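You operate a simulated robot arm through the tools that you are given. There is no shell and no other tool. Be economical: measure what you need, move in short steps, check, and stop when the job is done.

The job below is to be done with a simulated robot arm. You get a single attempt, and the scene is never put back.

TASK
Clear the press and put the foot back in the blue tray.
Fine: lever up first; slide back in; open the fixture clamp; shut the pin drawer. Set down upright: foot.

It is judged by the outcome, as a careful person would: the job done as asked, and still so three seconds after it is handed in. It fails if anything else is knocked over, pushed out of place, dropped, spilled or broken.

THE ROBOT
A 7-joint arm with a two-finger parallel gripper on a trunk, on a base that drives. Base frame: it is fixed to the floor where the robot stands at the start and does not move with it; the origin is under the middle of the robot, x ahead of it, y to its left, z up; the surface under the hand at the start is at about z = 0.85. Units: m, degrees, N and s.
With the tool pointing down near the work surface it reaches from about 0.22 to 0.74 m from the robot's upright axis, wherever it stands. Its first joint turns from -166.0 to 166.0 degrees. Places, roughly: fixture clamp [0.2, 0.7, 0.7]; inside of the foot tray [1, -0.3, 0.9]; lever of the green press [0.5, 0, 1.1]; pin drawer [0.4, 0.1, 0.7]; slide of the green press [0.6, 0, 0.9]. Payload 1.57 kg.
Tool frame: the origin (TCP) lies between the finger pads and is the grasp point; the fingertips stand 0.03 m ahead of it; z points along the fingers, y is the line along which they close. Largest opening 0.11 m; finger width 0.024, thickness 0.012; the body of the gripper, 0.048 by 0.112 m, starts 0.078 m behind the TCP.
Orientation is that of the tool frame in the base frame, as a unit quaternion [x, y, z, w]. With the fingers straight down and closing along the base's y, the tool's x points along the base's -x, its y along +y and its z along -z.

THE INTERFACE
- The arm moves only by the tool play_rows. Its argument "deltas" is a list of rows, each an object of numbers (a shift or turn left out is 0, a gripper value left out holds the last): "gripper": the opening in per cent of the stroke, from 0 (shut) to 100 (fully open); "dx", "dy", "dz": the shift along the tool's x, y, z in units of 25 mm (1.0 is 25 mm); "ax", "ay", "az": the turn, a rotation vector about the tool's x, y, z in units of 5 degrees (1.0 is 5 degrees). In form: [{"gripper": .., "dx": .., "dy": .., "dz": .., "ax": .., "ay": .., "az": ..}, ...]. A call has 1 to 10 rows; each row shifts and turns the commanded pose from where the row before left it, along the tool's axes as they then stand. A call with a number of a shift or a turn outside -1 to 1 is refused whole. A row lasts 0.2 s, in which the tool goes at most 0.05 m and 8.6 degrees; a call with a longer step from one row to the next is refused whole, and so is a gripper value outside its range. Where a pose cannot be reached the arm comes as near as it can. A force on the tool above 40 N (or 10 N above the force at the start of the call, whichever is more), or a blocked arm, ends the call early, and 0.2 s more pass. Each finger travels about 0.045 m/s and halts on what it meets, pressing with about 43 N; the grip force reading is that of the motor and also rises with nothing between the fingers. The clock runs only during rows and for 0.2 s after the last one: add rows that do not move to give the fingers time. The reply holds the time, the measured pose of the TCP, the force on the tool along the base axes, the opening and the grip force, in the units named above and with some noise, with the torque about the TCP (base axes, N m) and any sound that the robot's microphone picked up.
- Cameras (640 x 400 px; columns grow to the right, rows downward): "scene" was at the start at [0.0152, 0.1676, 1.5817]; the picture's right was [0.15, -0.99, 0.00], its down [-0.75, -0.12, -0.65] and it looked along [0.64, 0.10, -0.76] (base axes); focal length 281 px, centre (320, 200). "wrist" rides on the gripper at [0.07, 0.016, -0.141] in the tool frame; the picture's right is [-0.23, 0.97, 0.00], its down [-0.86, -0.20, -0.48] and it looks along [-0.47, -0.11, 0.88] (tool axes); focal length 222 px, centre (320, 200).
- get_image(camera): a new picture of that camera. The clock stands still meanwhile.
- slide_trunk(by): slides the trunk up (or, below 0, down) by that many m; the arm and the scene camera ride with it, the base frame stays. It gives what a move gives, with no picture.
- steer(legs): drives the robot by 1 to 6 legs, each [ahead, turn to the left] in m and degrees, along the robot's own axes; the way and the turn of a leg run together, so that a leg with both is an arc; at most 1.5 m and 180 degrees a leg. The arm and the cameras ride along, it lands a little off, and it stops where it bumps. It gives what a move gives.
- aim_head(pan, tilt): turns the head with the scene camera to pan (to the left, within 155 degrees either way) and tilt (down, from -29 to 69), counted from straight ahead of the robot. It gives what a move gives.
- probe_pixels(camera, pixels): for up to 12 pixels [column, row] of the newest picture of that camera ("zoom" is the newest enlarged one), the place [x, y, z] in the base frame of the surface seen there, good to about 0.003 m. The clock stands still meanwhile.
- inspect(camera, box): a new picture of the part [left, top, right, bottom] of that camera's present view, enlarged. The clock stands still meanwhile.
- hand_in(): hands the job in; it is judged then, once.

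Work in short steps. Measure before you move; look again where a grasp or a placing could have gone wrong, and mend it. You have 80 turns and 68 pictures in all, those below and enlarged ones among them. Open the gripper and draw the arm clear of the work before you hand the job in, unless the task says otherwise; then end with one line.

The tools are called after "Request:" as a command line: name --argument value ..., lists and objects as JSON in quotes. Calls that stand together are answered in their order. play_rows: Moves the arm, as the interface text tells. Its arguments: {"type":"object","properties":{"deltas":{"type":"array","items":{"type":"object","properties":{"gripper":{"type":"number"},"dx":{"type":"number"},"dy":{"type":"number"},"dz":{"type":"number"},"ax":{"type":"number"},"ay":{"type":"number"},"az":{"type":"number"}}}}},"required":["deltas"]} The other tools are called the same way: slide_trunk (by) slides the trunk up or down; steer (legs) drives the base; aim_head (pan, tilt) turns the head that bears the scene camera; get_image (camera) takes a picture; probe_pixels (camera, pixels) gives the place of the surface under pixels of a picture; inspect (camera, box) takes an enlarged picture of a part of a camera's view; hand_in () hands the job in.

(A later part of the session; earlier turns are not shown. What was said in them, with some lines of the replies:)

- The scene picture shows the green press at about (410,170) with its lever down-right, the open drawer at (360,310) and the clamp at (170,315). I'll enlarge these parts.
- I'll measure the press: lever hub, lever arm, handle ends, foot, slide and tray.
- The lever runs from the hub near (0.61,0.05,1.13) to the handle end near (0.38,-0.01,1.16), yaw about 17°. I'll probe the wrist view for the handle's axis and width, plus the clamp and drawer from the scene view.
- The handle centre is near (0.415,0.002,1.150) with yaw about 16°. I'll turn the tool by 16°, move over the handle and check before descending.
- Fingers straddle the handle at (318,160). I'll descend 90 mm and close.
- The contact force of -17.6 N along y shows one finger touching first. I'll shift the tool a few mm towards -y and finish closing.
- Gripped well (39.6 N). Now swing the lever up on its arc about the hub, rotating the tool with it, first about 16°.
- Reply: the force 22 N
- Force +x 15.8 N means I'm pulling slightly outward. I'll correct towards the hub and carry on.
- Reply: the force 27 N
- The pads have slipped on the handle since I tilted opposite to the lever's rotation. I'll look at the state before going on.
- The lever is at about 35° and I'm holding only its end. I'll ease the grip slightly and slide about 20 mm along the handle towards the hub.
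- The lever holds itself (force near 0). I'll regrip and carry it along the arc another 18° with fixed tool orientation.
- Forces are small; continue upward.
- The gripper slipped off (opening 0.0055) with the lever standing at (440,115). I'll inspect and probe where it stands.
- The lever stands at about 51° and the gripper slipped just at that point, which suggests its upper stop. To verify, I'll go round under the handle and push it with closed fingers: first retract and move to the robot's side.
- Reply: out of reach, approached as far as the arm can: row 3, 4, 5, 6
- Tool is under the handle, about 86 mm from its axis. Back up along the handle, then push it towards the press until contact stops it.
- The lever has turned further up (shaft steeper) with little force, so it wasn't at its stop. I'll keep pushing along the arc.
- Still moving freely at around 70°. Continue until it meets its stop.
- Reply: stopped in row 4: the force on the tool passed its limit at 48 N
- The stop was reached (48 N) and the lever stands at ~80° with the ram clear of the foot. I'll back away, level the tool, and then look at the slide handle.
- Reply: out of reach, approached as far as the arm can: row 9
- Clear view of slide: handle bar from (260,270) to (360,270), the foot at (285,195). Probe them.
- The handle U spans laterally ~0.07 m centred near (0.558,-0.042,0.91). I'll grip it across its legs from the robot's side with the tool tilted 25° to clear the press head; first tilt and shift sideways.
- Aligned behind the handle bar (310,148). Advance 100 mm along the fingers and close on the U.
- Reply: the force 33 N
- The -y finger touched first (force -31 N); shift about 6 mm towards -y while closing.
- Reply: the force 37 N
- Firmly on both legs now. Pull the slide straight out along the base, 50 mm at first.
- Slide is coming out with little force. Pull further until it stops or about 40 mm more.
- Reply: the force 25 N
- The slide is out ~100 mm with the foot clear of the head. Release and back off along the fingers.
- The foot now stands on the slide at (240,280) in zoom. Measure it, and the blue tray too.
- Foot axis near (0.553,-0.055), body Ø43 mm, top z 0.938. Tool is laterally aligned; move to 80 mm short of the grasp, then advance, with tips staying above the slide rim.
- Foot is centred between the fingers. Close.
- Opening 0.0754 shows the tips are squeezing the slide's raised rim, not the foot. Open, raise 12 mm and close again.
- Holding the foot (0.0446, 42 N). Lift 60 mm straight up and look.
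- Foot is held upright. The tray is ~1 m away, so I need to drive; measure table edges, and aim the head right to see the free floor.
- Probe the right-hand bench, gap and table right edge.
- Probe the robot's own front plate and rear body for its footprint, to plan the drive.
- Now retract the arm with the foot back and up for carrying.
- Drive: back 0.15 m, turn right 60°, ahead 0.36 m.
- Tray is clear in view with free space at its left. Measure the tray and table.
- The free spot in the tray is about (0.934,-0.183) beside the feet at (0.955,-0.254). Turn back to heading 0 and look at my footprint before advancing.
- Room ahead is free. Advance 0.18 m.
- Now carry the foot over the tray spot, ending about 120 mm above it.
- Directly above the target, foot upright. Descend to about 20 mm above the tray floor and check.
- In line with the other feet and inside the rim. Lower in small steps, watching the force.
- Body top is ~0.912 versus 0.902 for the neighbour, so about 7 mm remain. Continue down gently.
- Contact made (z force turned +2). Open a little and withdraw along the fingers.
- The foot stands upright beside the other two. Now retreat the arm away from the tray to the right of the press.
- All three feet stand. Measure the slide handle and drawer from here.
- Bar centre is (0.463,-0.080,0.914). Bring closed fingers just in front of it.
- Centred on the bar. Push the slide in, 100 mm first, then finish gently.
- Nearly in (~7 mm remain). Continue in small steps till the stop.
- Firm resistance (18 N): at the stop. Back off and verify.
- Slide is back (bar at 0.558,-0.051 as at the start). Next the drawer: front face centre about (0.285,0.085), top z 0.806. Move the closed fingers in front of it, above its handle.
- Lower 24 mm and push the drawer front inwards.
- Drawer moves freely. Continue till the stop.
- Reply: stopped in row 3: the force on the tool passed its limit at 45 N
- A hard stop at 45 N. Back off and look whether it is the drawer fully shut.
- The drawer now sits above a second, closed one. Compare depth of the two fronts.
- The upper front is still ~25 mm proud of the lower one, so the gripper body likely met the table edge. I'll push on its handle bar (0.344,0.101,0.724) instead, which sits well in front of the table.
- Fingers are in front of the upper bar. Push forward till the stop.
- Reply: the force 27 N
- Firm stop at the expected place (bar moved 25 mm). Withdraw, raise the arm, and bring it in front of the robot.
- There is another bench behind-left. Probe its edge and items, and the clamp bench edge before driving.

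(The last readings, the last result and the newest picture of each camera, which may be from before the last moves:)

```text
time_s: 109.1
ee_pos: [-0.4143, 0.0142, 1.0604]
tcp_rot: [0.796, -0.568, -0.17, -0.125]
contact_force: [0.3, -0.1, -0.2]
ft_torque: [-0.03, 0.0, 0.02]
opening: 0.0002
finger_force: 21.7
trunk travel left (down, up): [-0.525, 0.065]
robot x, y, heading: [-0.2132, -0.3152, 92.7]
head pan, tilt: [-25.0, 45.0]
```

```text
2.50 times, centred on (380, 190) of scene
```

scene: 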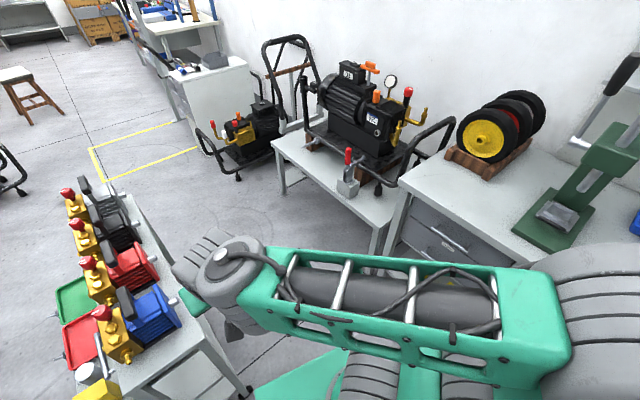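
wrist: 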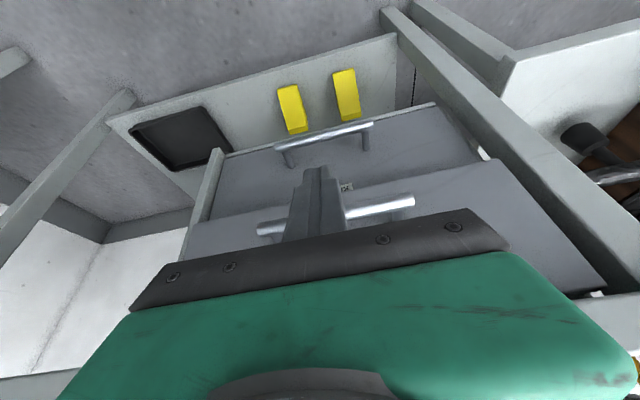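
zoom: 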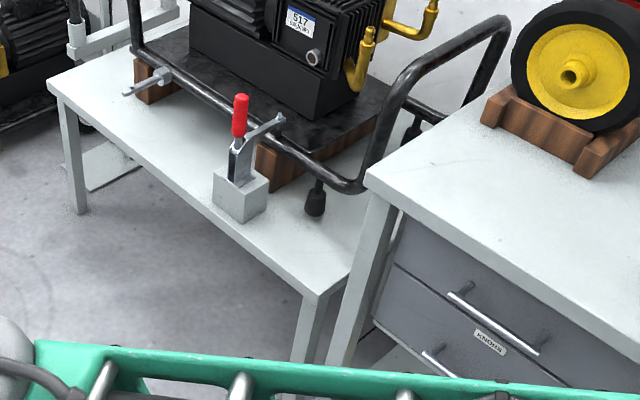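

Drawers are both flush now. The clamp's red handle stands upright at (0.22,0.68,0.77), its arm pressing on the frame bar. Drive to about (-0.28,0.48) and face it.

Request:
steer --legs '[[0, 2.4], [0.8, 0], [0, -95]]'

Request:
aim_head --pan 20 --tilt 52

Request:
get_image --camera "scene"

```text
time_s: 117.8
ee_pos: [0.0559, 0.676, 1.0608]
tcp_rot: [-0.142, 0.967, 0.029, 0.209]
contact_force: [-1.0, -0.3, 0.3]
ft_torque: [0.0, -0.01, -0.02]
opening: 0.0001
finger_force: 22.0
trunk travel left (down, up): [-0.525, 0.065]
robot x, y, heading: [-0.2858, 0.4871, 0.4]
head pan, tilt: [-25.0, 45.0]
```

```text
time_s: 118.9
ee_pos: [0.0554, 0.6759, 1.06]
tcp_rot: [-0.142, 0.967, 0.03, 0.208]
contact_force: [0.8, 0.5, -0.4]
ft_torque: [0.0, -0.01, 0.0]
opening: 0.0
finger_force: 21.3
trunk travel left (down, up): [-0.525, 0.065]
robot x, y, heading: [-0.2821, 0.4828, -0.0]
head pan, tilt: [20.0, 52.0]
```

```text
9 pictures are left
```

scene: 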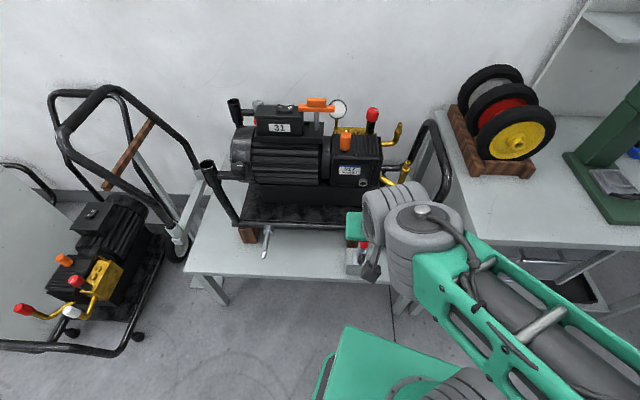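

Take the wrist view, which should see the clamp ahead.

Request:
play_rows --deltas '[{"gripper": 70}, {}, {}, {}]'

Request:
get_image --camera "wrist"

```text
time_s: 119.9
ee_pos: [0.0554, 0.6761, 1.0604]
tcp_rot: [-0.142, 0.967, 0.029, 0.209]
contact_force: [-0.4, 0.3, -0.1]
ft_torque: [-0.01, 0.03, 0.01]
opening: 0.0771
finger_force: 0.0
trunk travel left (down, up): [-0.525, 0.065]
robot x, y, heading: [-0.2803, 0.4872, 0.4]
head pan, tilt: [20.0, 52.0]
```

```text
8 pictures are left
```

wrist: 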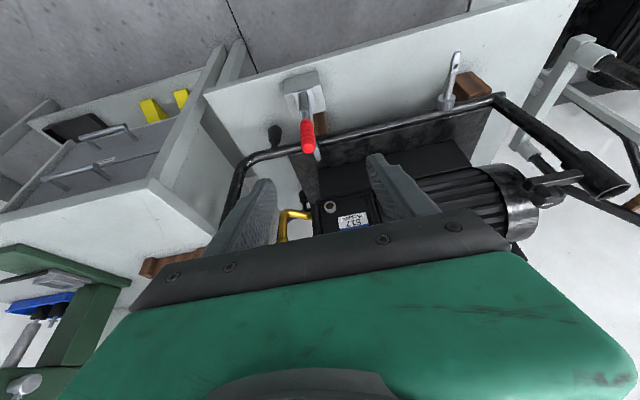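

Request:
probe_pixels --camera "wrist" --pixels '[[307, 149], [307, 142], [306, 132], [305, 122], [303, 108], [302, 98], [316, 152], [314, 120], [285, 85], [318, 75], [300, 78], [312, 105]]'

Request:
inspect --camera "wrist" --box '[260, 60, 360, 170]'

```text
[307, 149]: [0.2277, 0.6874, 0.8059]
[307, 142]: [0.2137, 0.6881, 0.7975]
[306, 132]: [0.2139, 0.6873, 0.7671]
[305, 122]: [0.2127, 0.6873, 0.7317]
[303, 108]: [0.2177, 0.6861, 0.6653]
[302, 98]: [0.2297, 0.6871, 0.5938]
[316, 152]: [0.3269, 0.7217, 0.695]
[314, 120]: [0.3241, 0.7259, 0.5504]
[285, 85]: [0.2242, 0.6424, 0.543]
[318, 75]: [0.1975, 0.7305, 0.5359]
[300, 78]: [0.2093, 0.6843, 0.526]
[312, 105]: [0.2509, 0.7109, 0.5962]
```

```text
3.64 times, centred on (310, 115) of wrist
```

zoom: 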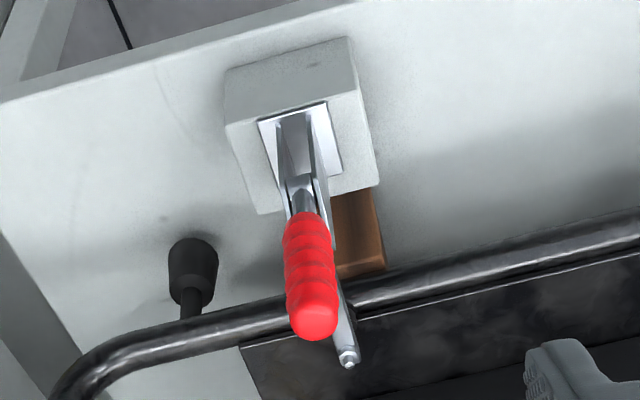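

Handle is vertical with centre near (0.226,0.689), top z 0.806; its arm points along yaw ≈18°. Align above it in line with the fingers.

Request:
play_rows --deltas '[{"dx": -0.17, "dy": -0.16, "dz": 0.9}, {"dx": -0.17, "dy": -0.16, "dz": 0.9}, {"dx": -0.17, "dy": -0.16, "dz": 0.9}, {"dx": -0.17, "dy": -0.16, "dz": 0.9}, {"dx": -0.17, "dy": -0.16, "dz": 0.9}, {"dx": -0.17, "dy": -0.16, "dz": 0.9}, {"dx": -0.17, "dy": -0.16, "dz": 0.9}, {"dx": -0.17, "dy": -0.16, "dz": 0.9}, {"dx": -0.14, "dy": -0.17, "dz": 0.9}]'

Request:
get_image --camera "wrist"

```text
time_s: 121.9
ee_pos: [0.1792, 0.6767, 0.8917]
tcp_rot: [-0.141, 0.967, 0.029, 0.21]
contact_force: [-0.7, 0.6, 0.5]
ft_torque: [0.01, 0.01, -0.02]
opening: 0.0769
finger_force: 0.1
trunk travel left (down, up): [-0.525, 0.065]
robot x, y, heading: [-0.2832, 0.4873, 0.4]
head pan, tilt: [20.0, 52.0]
```

```text
6 pictures are left
```

wrist: 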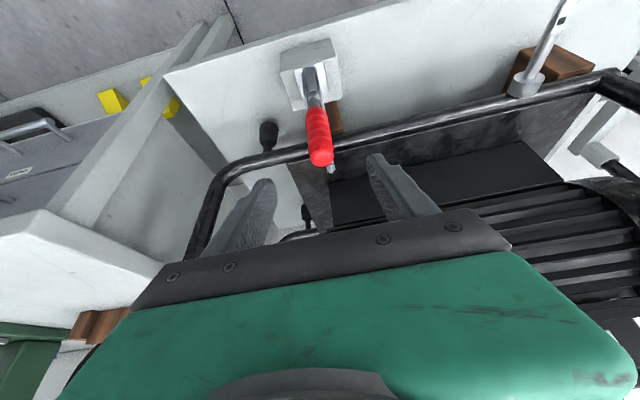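

Handle top (321,160) sits midway between the fingertips. Advance and close.

Request:
play_rows --deltas '[{"dz": 0.9}, {"dz": 0.9}, {"dz": 0.9}, {"dz": 0.9}, {"dz": 0.9}, {"gripper": 35, "dz": 0.3}, {}, {}, {}]'

Request:
play_rows --deltas '[{"gripper": 15}, {}, {}, {}]'

```text
time_s: 123.9
ee_pos: [0.226, 0.688, 0.7816]
tcp_rot: [-0.142, 0.967, 0.03, 0.208]
contact_force: [-0.9, 0.2, 0.1]
ft_torque: [0.01, 0.0, 0.0]
opening: 0.0385
finger_force: 0.1
trunk travel left (down, up): [-0.525, 0.065]
robot x, y, heading: [-0.2799, 0.4855, 0.5]
head pan, tilt: [20.0, 52.0]
```

```text
time_s: 124.9
ee_pos: [0.2259, 0.6905, 0.7832]
tcp_rot: [-0.143, 0.967, 0.029, 0.208]
contact_force: [-3.4, 9.9, -1.0]
ft_torque: [0.51, 0.15, 0.07]
opening: 0.0296
finger_force: 39.3
trunk travel left (down, up): [-0.525, 0.065]
robot x, y, heading: [-0.2821, 0.4898, 0.4]
head pan, tilt: [20.0, 52.0]
```

Gripped (39 N). Swing the handle back towards the robot about its pivot, 20° first.

Request:
play_rows --deltas '[{"dx": 0.39, "dz": -0.154, "ay": -1}, {"dx": 0.39, "dz": -0.154, "ay": -1}, {"dx": 0.39, "dz": -0.154, "ay": -1}, {"dx": 0.39, "dz": -0.154, "ay": -1}]'

```text
time_s: 125.9
ee_pos: [0.1885, 0.6772, 0.7747]
tcp_rot: [-0.134, 0.916, 0.053, 0.375]
contact_force: [10.6, 11.2, -4.9]
ft_torque: [1.15, -1.13, 0.01]
opening: 0.0296
finger_force: 39.4
trunk travel left (down, up): [-0.525, 0.065]
robot x, y, heading: [-0.2816, 0.4896, 0.4]
head pan, tilt: [20.0, 52.0]
```

Moving with modest resistance. Continue another 25°.

Request:
play_rows --deltas '[{"dx": 0.39, "dz": -0.154, "ay": -1}, {"dx": 0.39, "dz": -0.154, "ay": -1}, {"dx": 0.39, "dz": -0.154, "ay": -1}, {"dx": 0.39, "dz": -0.154, "ay": -1}, {"dx": 0.39, "dz": -0.154, "ay": -1}]'

Request:
inspect --camera "wrist" --box '[160, 20, 500, 230]'

```text
time_s: 127.1
ee_pos: [0.2067, 0.7587, 0.8324]
tcp_rot: [-0.069, 0.772, 0.153, 0.613]
contact_force: [0.7, 0.0, -0.8]
ft_torque: [-0.03, -0.03, 0.01]
opening: 0.0162
finger_force: 0.1
trunk travel left (down, up): [-0.525, 0.065]
robot x, y, heading: [-0.2799, 0.4855, 0.4]
head pan, tilt: [20.0, 52.0]
stopped in row 5: the arm was blocked; the commanded pose is now the measured one
```

```text
1.88 times, centred on (330, 125) of wrist
```

zoom: 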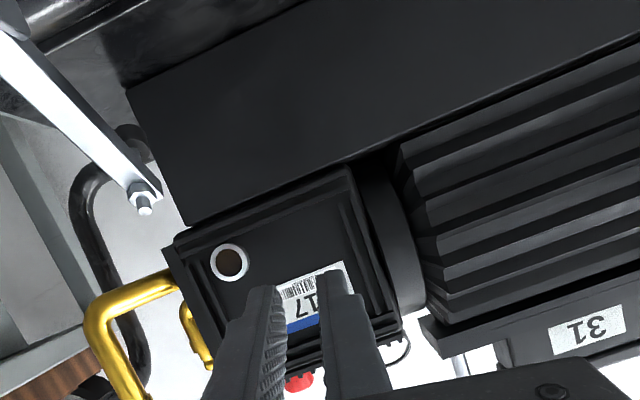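

The arm jumped off the handle (blocked pose near a joint limit), now at (0.207,0.759,0.832) with no contact. Look at the clamp's state from the scene camera.

Request:
inspect --camera "scene" --box '[240, 100, 480, 300]'

```text
2.00 times, centred on (360, 200) of scene
```

zoom: 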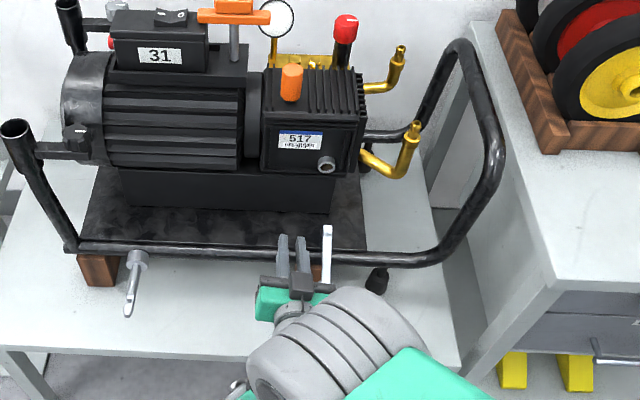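

Request:
probe_pixels --camera "zoom" --pixels '[[327, 230], [327, 245], [325, 265], [322, 280], [284, 238], [303, 240]]'

Request:
probe_pixels --camera "wrist" --pixels '[[237, 124], [232, 117], [190, 75], [165, 45]]'

```text
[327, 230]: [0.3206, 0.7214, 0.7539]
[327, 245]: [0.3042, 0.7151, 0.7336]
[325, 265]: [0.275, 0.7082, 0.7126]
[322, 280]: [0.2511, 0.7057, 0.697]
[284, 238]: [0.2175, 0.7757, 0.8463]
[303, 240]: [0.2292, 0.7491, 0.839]
```

```text
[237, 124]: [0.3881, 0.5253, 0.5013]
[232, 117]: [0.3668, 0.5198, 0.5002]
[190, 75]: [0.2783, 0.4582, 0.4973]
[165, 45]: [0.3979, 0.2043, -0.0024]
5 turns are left
```

Clamp arm has risen ~38° but may not be fully open. Few turns remain: raise and re-level the tool, then look.

Request:
play_rows --deltas '[{"dx": -1, "az": -0.6}, {"dx": -1, "az": -0.6}, {"dx": -1, "az": -0.6}, {"dx": -1}, {"ay": 1, "gripper": 0}, {"ay": 1}, {"ay": 1}, {"ay": 1}, {"ay": 1}, {"ay": 1}]'

Request:
play_rows --deltas '[{"ay": 1}, {"ay": 1}, {"ay": 1}, {"ay": 1}, {"ay": 1}, {"ay": 0.6}]'

Request:
inspect --camera "scene" --box '[280, 160, 440, 300]'

Request:
get_image --camera "wrist"

Request:
probe_pixels --camera "wrist" --pixels '[[280, 60], [300, 60], [320, 60], [280, 90], [300, 90], [320, 90], [280, 120], [300, 120], [320, 120], [300, 30], [320, 30], [300, 150]]'

Request:
probe_pixels --camera "scene" --pixels '[[346, 240], [350, 245], [354, 248], [358, 245], [346, 250], [350, 255], [354, 258], [358, 235], [340, 255], [345, 262], [362, 230], [364, 216]]'

```text
time_s: 129.3
ee_pos: [0.2275, 0.7566, 0.9298]
tcp_rot: [-0.151, 0.9, 0.068, 0.403]
contact_force: [-0.1, -1.0, -0.1]
ft_torque: [-0.01, 0.01, 0.0]
opening: 0.0
finger_force: 21.2
trunk travel left (down, up): [-0.525, 0.065]
robot x, y, heading: [-0.2791, 0.4849, 0.1]
head pan, tilt: [20.0, 52.0]
```

```text
time_s: 130.7
ee_pos: [0.2275, 0.7558, 0.9292]
tcp_rot: [-0.163, 0.971, 0.029, 0.173]
contact_force: [0.1, 0.6, -0.3]
ft_torque: [0.01, -0.04, 0.02]
opening: 0.0
finger_force: 21.4
trunk travel left (down, up): [-0.525, 0.065]
robot x, y, heading: [-0.2817, 0.4866, 0.6]
head pan, tilt: [20.0, 52.0]
```

```text
2.86 times, centred on (360, 230) of scene
```

zoom: 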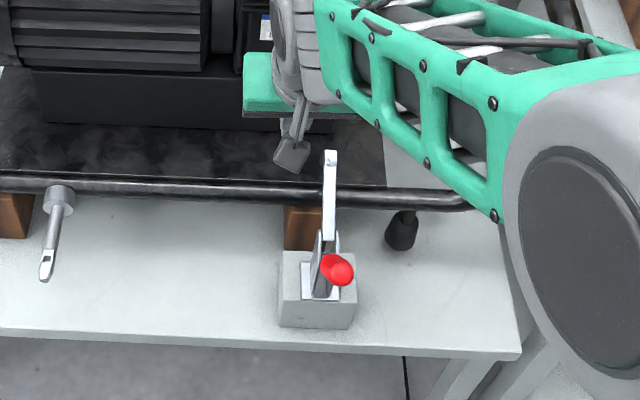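

```text
2 pictures are left
```

wrist: 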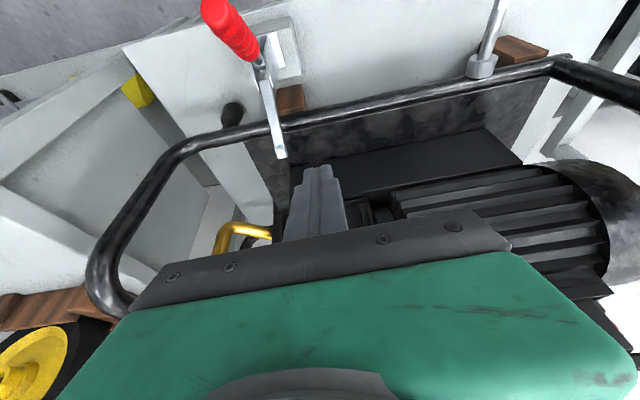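

```text
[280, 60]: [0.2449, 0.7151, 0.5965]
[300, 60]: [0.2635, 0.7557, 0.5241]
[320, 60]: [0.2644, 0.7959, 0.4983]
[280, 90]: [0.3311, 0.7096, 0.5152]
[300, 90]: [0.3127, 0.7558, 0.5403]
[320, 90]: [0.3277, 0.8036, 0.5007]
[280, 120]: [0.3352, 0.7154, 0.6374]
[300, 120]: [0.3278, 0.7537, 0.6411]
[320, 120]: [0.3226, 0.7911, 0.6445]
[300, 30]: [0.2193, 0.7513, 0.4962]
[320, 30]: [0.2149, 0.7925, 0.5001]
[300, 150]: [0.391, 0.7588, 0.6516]
```

```text
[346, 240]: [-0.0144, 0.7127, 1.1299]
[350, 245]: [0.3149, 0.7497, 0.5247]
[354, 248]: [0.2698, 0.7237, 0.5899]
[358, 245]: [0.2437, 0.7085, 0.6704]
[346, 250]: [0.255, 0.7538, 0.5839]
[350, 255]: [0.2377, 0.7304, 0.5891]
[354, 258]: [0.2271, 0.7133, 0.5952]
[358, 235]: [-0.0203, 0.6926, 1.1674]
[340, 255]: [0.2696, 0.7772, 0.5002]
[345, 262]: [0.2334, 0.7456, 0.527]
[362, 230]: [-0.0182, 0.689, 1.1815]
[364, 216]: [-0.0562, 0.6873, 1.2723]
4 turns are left
```

The handle leans back ~38°, still not fully over. I'll put the closed fingers on its bench-side face, drag it back and down along its arc to the stop, lift off, and look.

Request:
play_rows --deltas '[{"dy": -0.9, "gripper": 0}, {"dy": -0.9}, {"dy": -0.74}, {"dx": 0.6, "dz": 0.87}, {"dx": 0.61, "dz": 0.87}, {"dx": 0.61, "dz": 0.87}, {"dx": 0.61, "dz": 0.87}, {"dx": 0.61, "dz": 0.87}, {"dx": 0.61, "dz": 0.88}]'

Request:
play_rows --deltas '[{"dx": 0.77, "dz": -0.1}, {"dx": 0.77, "dz": -0.1}, {"dx": 0.75, "dz": 0.26}, {"dx": 0.67, "dz": 0.41}, {"dx": 0.57, "dz": 0.54}, {"dx": 0.45, "dz": 0.65}, {"dx": 0.3, "dz": 0.73}]'

Request:
play_rows --deltas '[{"dx": -0.34, "dz": -0.94}, {"dx": -0.34, "dz": -0.94}, {"dx": -0.34, "dz": -0.94}, {"dx": -0.34, "dz": -0.94}, {"dx": -0.34, "dz": -0.94}, {"dx": -0.34, "dz": -0.94}, {"dy": 1}, {"dy": 1}, {"dy": 1}, {"dy": 1}]'

Request:
inspect --camera "scene" --box '[280, 160, 440, 300]'

```text
time_s: 132.7
ee_pos: [0.211, 0.6861, 0.7763]
tcp_rot: [-0.163, 0.971, 0.028, 0.174]
contact_force: [-0.2, 0.7, 0.4]
ft_torque: [0.0, -0.01, -0.02]
opening: 0.0
finger_force: 21.4
trunk travel left (down, up): [-0.525, 0.065]
robot x, y, heading: [-0.2828, 0.4873, 0.3]
head pan, tilt: [20.0, 52.0]
```

```text
time_s: 133.7
ee_pos: [0.1481, 0.6626, 0.7386]
tcp_rot: [-0.164, 0.97, 0.031, 0.177]
contact_force: [-3.2, -1.2, 11.1]
ft_torque: [0.01, 0.14, 0.01]
opening: 0.0
finger_force: 21.6
trunk travel left (down, up): [-0.525, 0.065]
robot x, y, heading: [-0.281, 0.487, 0.2]
head pan, tilt: [20.0, 52.0]
stopped in row 5: the force on the tool passed its limit at 47 N (the readings are from after the stop); the commanded pose is now the measured one
```

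```text
time_s: 135.9
ee_pos: [0.1144, 0.7572, 0.8886]
tcp_rot: [-0.163, 0.97, 0.031, 0.176]
contact_force: [0.2, -0.4, 0.2]
ft_torque: [0.01, 0.02, -0.01]
opening: 0.0001
finger_force: 21.3
trunk travel left (down, up): [-0.525, 0.065]
robot x, y, heading: [-0.2813, 0.4874, 0.6]
head pan, tilt: [20.0, 52.0]
```

```text
2.86 times, centred on (360, 230) of scene
3 turns are left
```

zoom: 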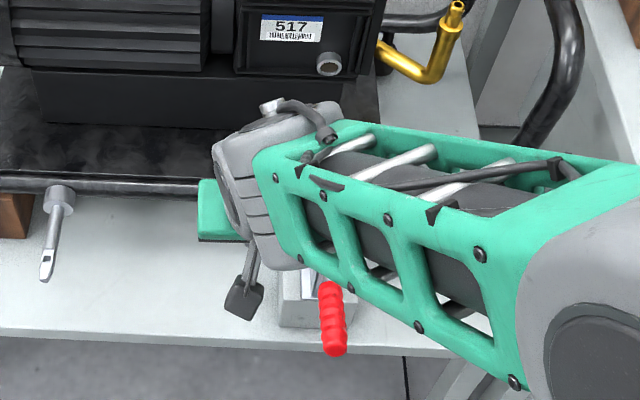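

The red handle now lies well back (330,320) and met its end stop (47 N): clamp open. Draw the arm clear and take a last picture.

Request:
play_rows --deltas '[{"dx": 0.3, "dz": -0.9}, {"dx": 0.3, "dz": -0.9}, {"dx": 0.3, "dz": -0.9}, {"dx": 0.3, "dz": -0.9}, {"gripper": 60}, {}, {}]'

Request:
steer --legs '[[-0.1, 0]]'

Request:
get_image --camera "scene"

```text
time_s: 137.5
ee_pos: [0.059, 0.7356, 0.9619]
tcp_rot: [-0.163, 0.97, 0.03, 0.176]
contact_force: [-0.5, 0.1, 1.2]
ft_torque: [-0.02, 0.0, 0.01]
opening: 0.0662
finger_force: 1.1
trunk travel left (down, up): [-0.525, 0.065]
robot x, y, heading: [-0.282, 0.4874, 0.4]
head pan, tilt: [20.0, 52.0]
```

```text
time_s: 138.6
ee_pos: [0.0067, 0.7441, 0.9614]
tcp_rot: [-0.171, 0.969, 0.032, 0.175]
contact_force: [0.2, 0.1, 0.7]
ft_torque: [0.03, 0.06, 0.01]
opening: 0.066
finger_force: 0.1
trunk travel left (down, up): [-0.525, 0.065]
robot x, y, heading: [-0.3298, 0.49, 1.0]
head pan, tilt: [20.0, 52.0]
stopped in leg 1: the robot was blocked; the commanded pose is now the measured one
```

```text
0 pictures are left
2 turns are left
```

scene: 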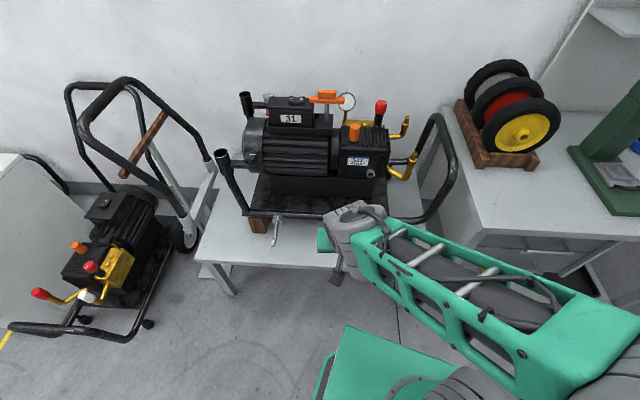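

The backing stopped against something behind, so I'll ease 20 mm forward to stand free, then hand in.

Request:
steer --legs '[[0.02, 0]]'

Request:
hand_in

```text
time_s: 139.3
ee_pos: [0.0264, 0.7453, 0.9611]
tcp_rot: [-0.171, 0.969, 0.032, 0.175]
contact_force: [0.7, -0.6, 0.0]
ft_torque: [-0.01, 0.01, -0.01]
opening: 0.066
finger_force: 0.1
trunk travel left (down, up): [-0.525, 0.065]
robot x, y, heading: [-0.3083, 0.4965, 0.9]
head pan, tilt: [20.0, 52.0]
```

```text
The job is handed in.
```

I've handed the job in: the lever is up, the foot stands upright in the blue tray, the slide is back in, the pin drawer is shut and the fixture clamp is open. Near the end the robot backed into something it couldn't see, probably the bench behind it, and stopped. I moved it 2 cm clear but had no pictures left to check that nothing there had shifted. I judged the clamp fully open because its handle hit its end stop; my last picture doesn't show it clearly.
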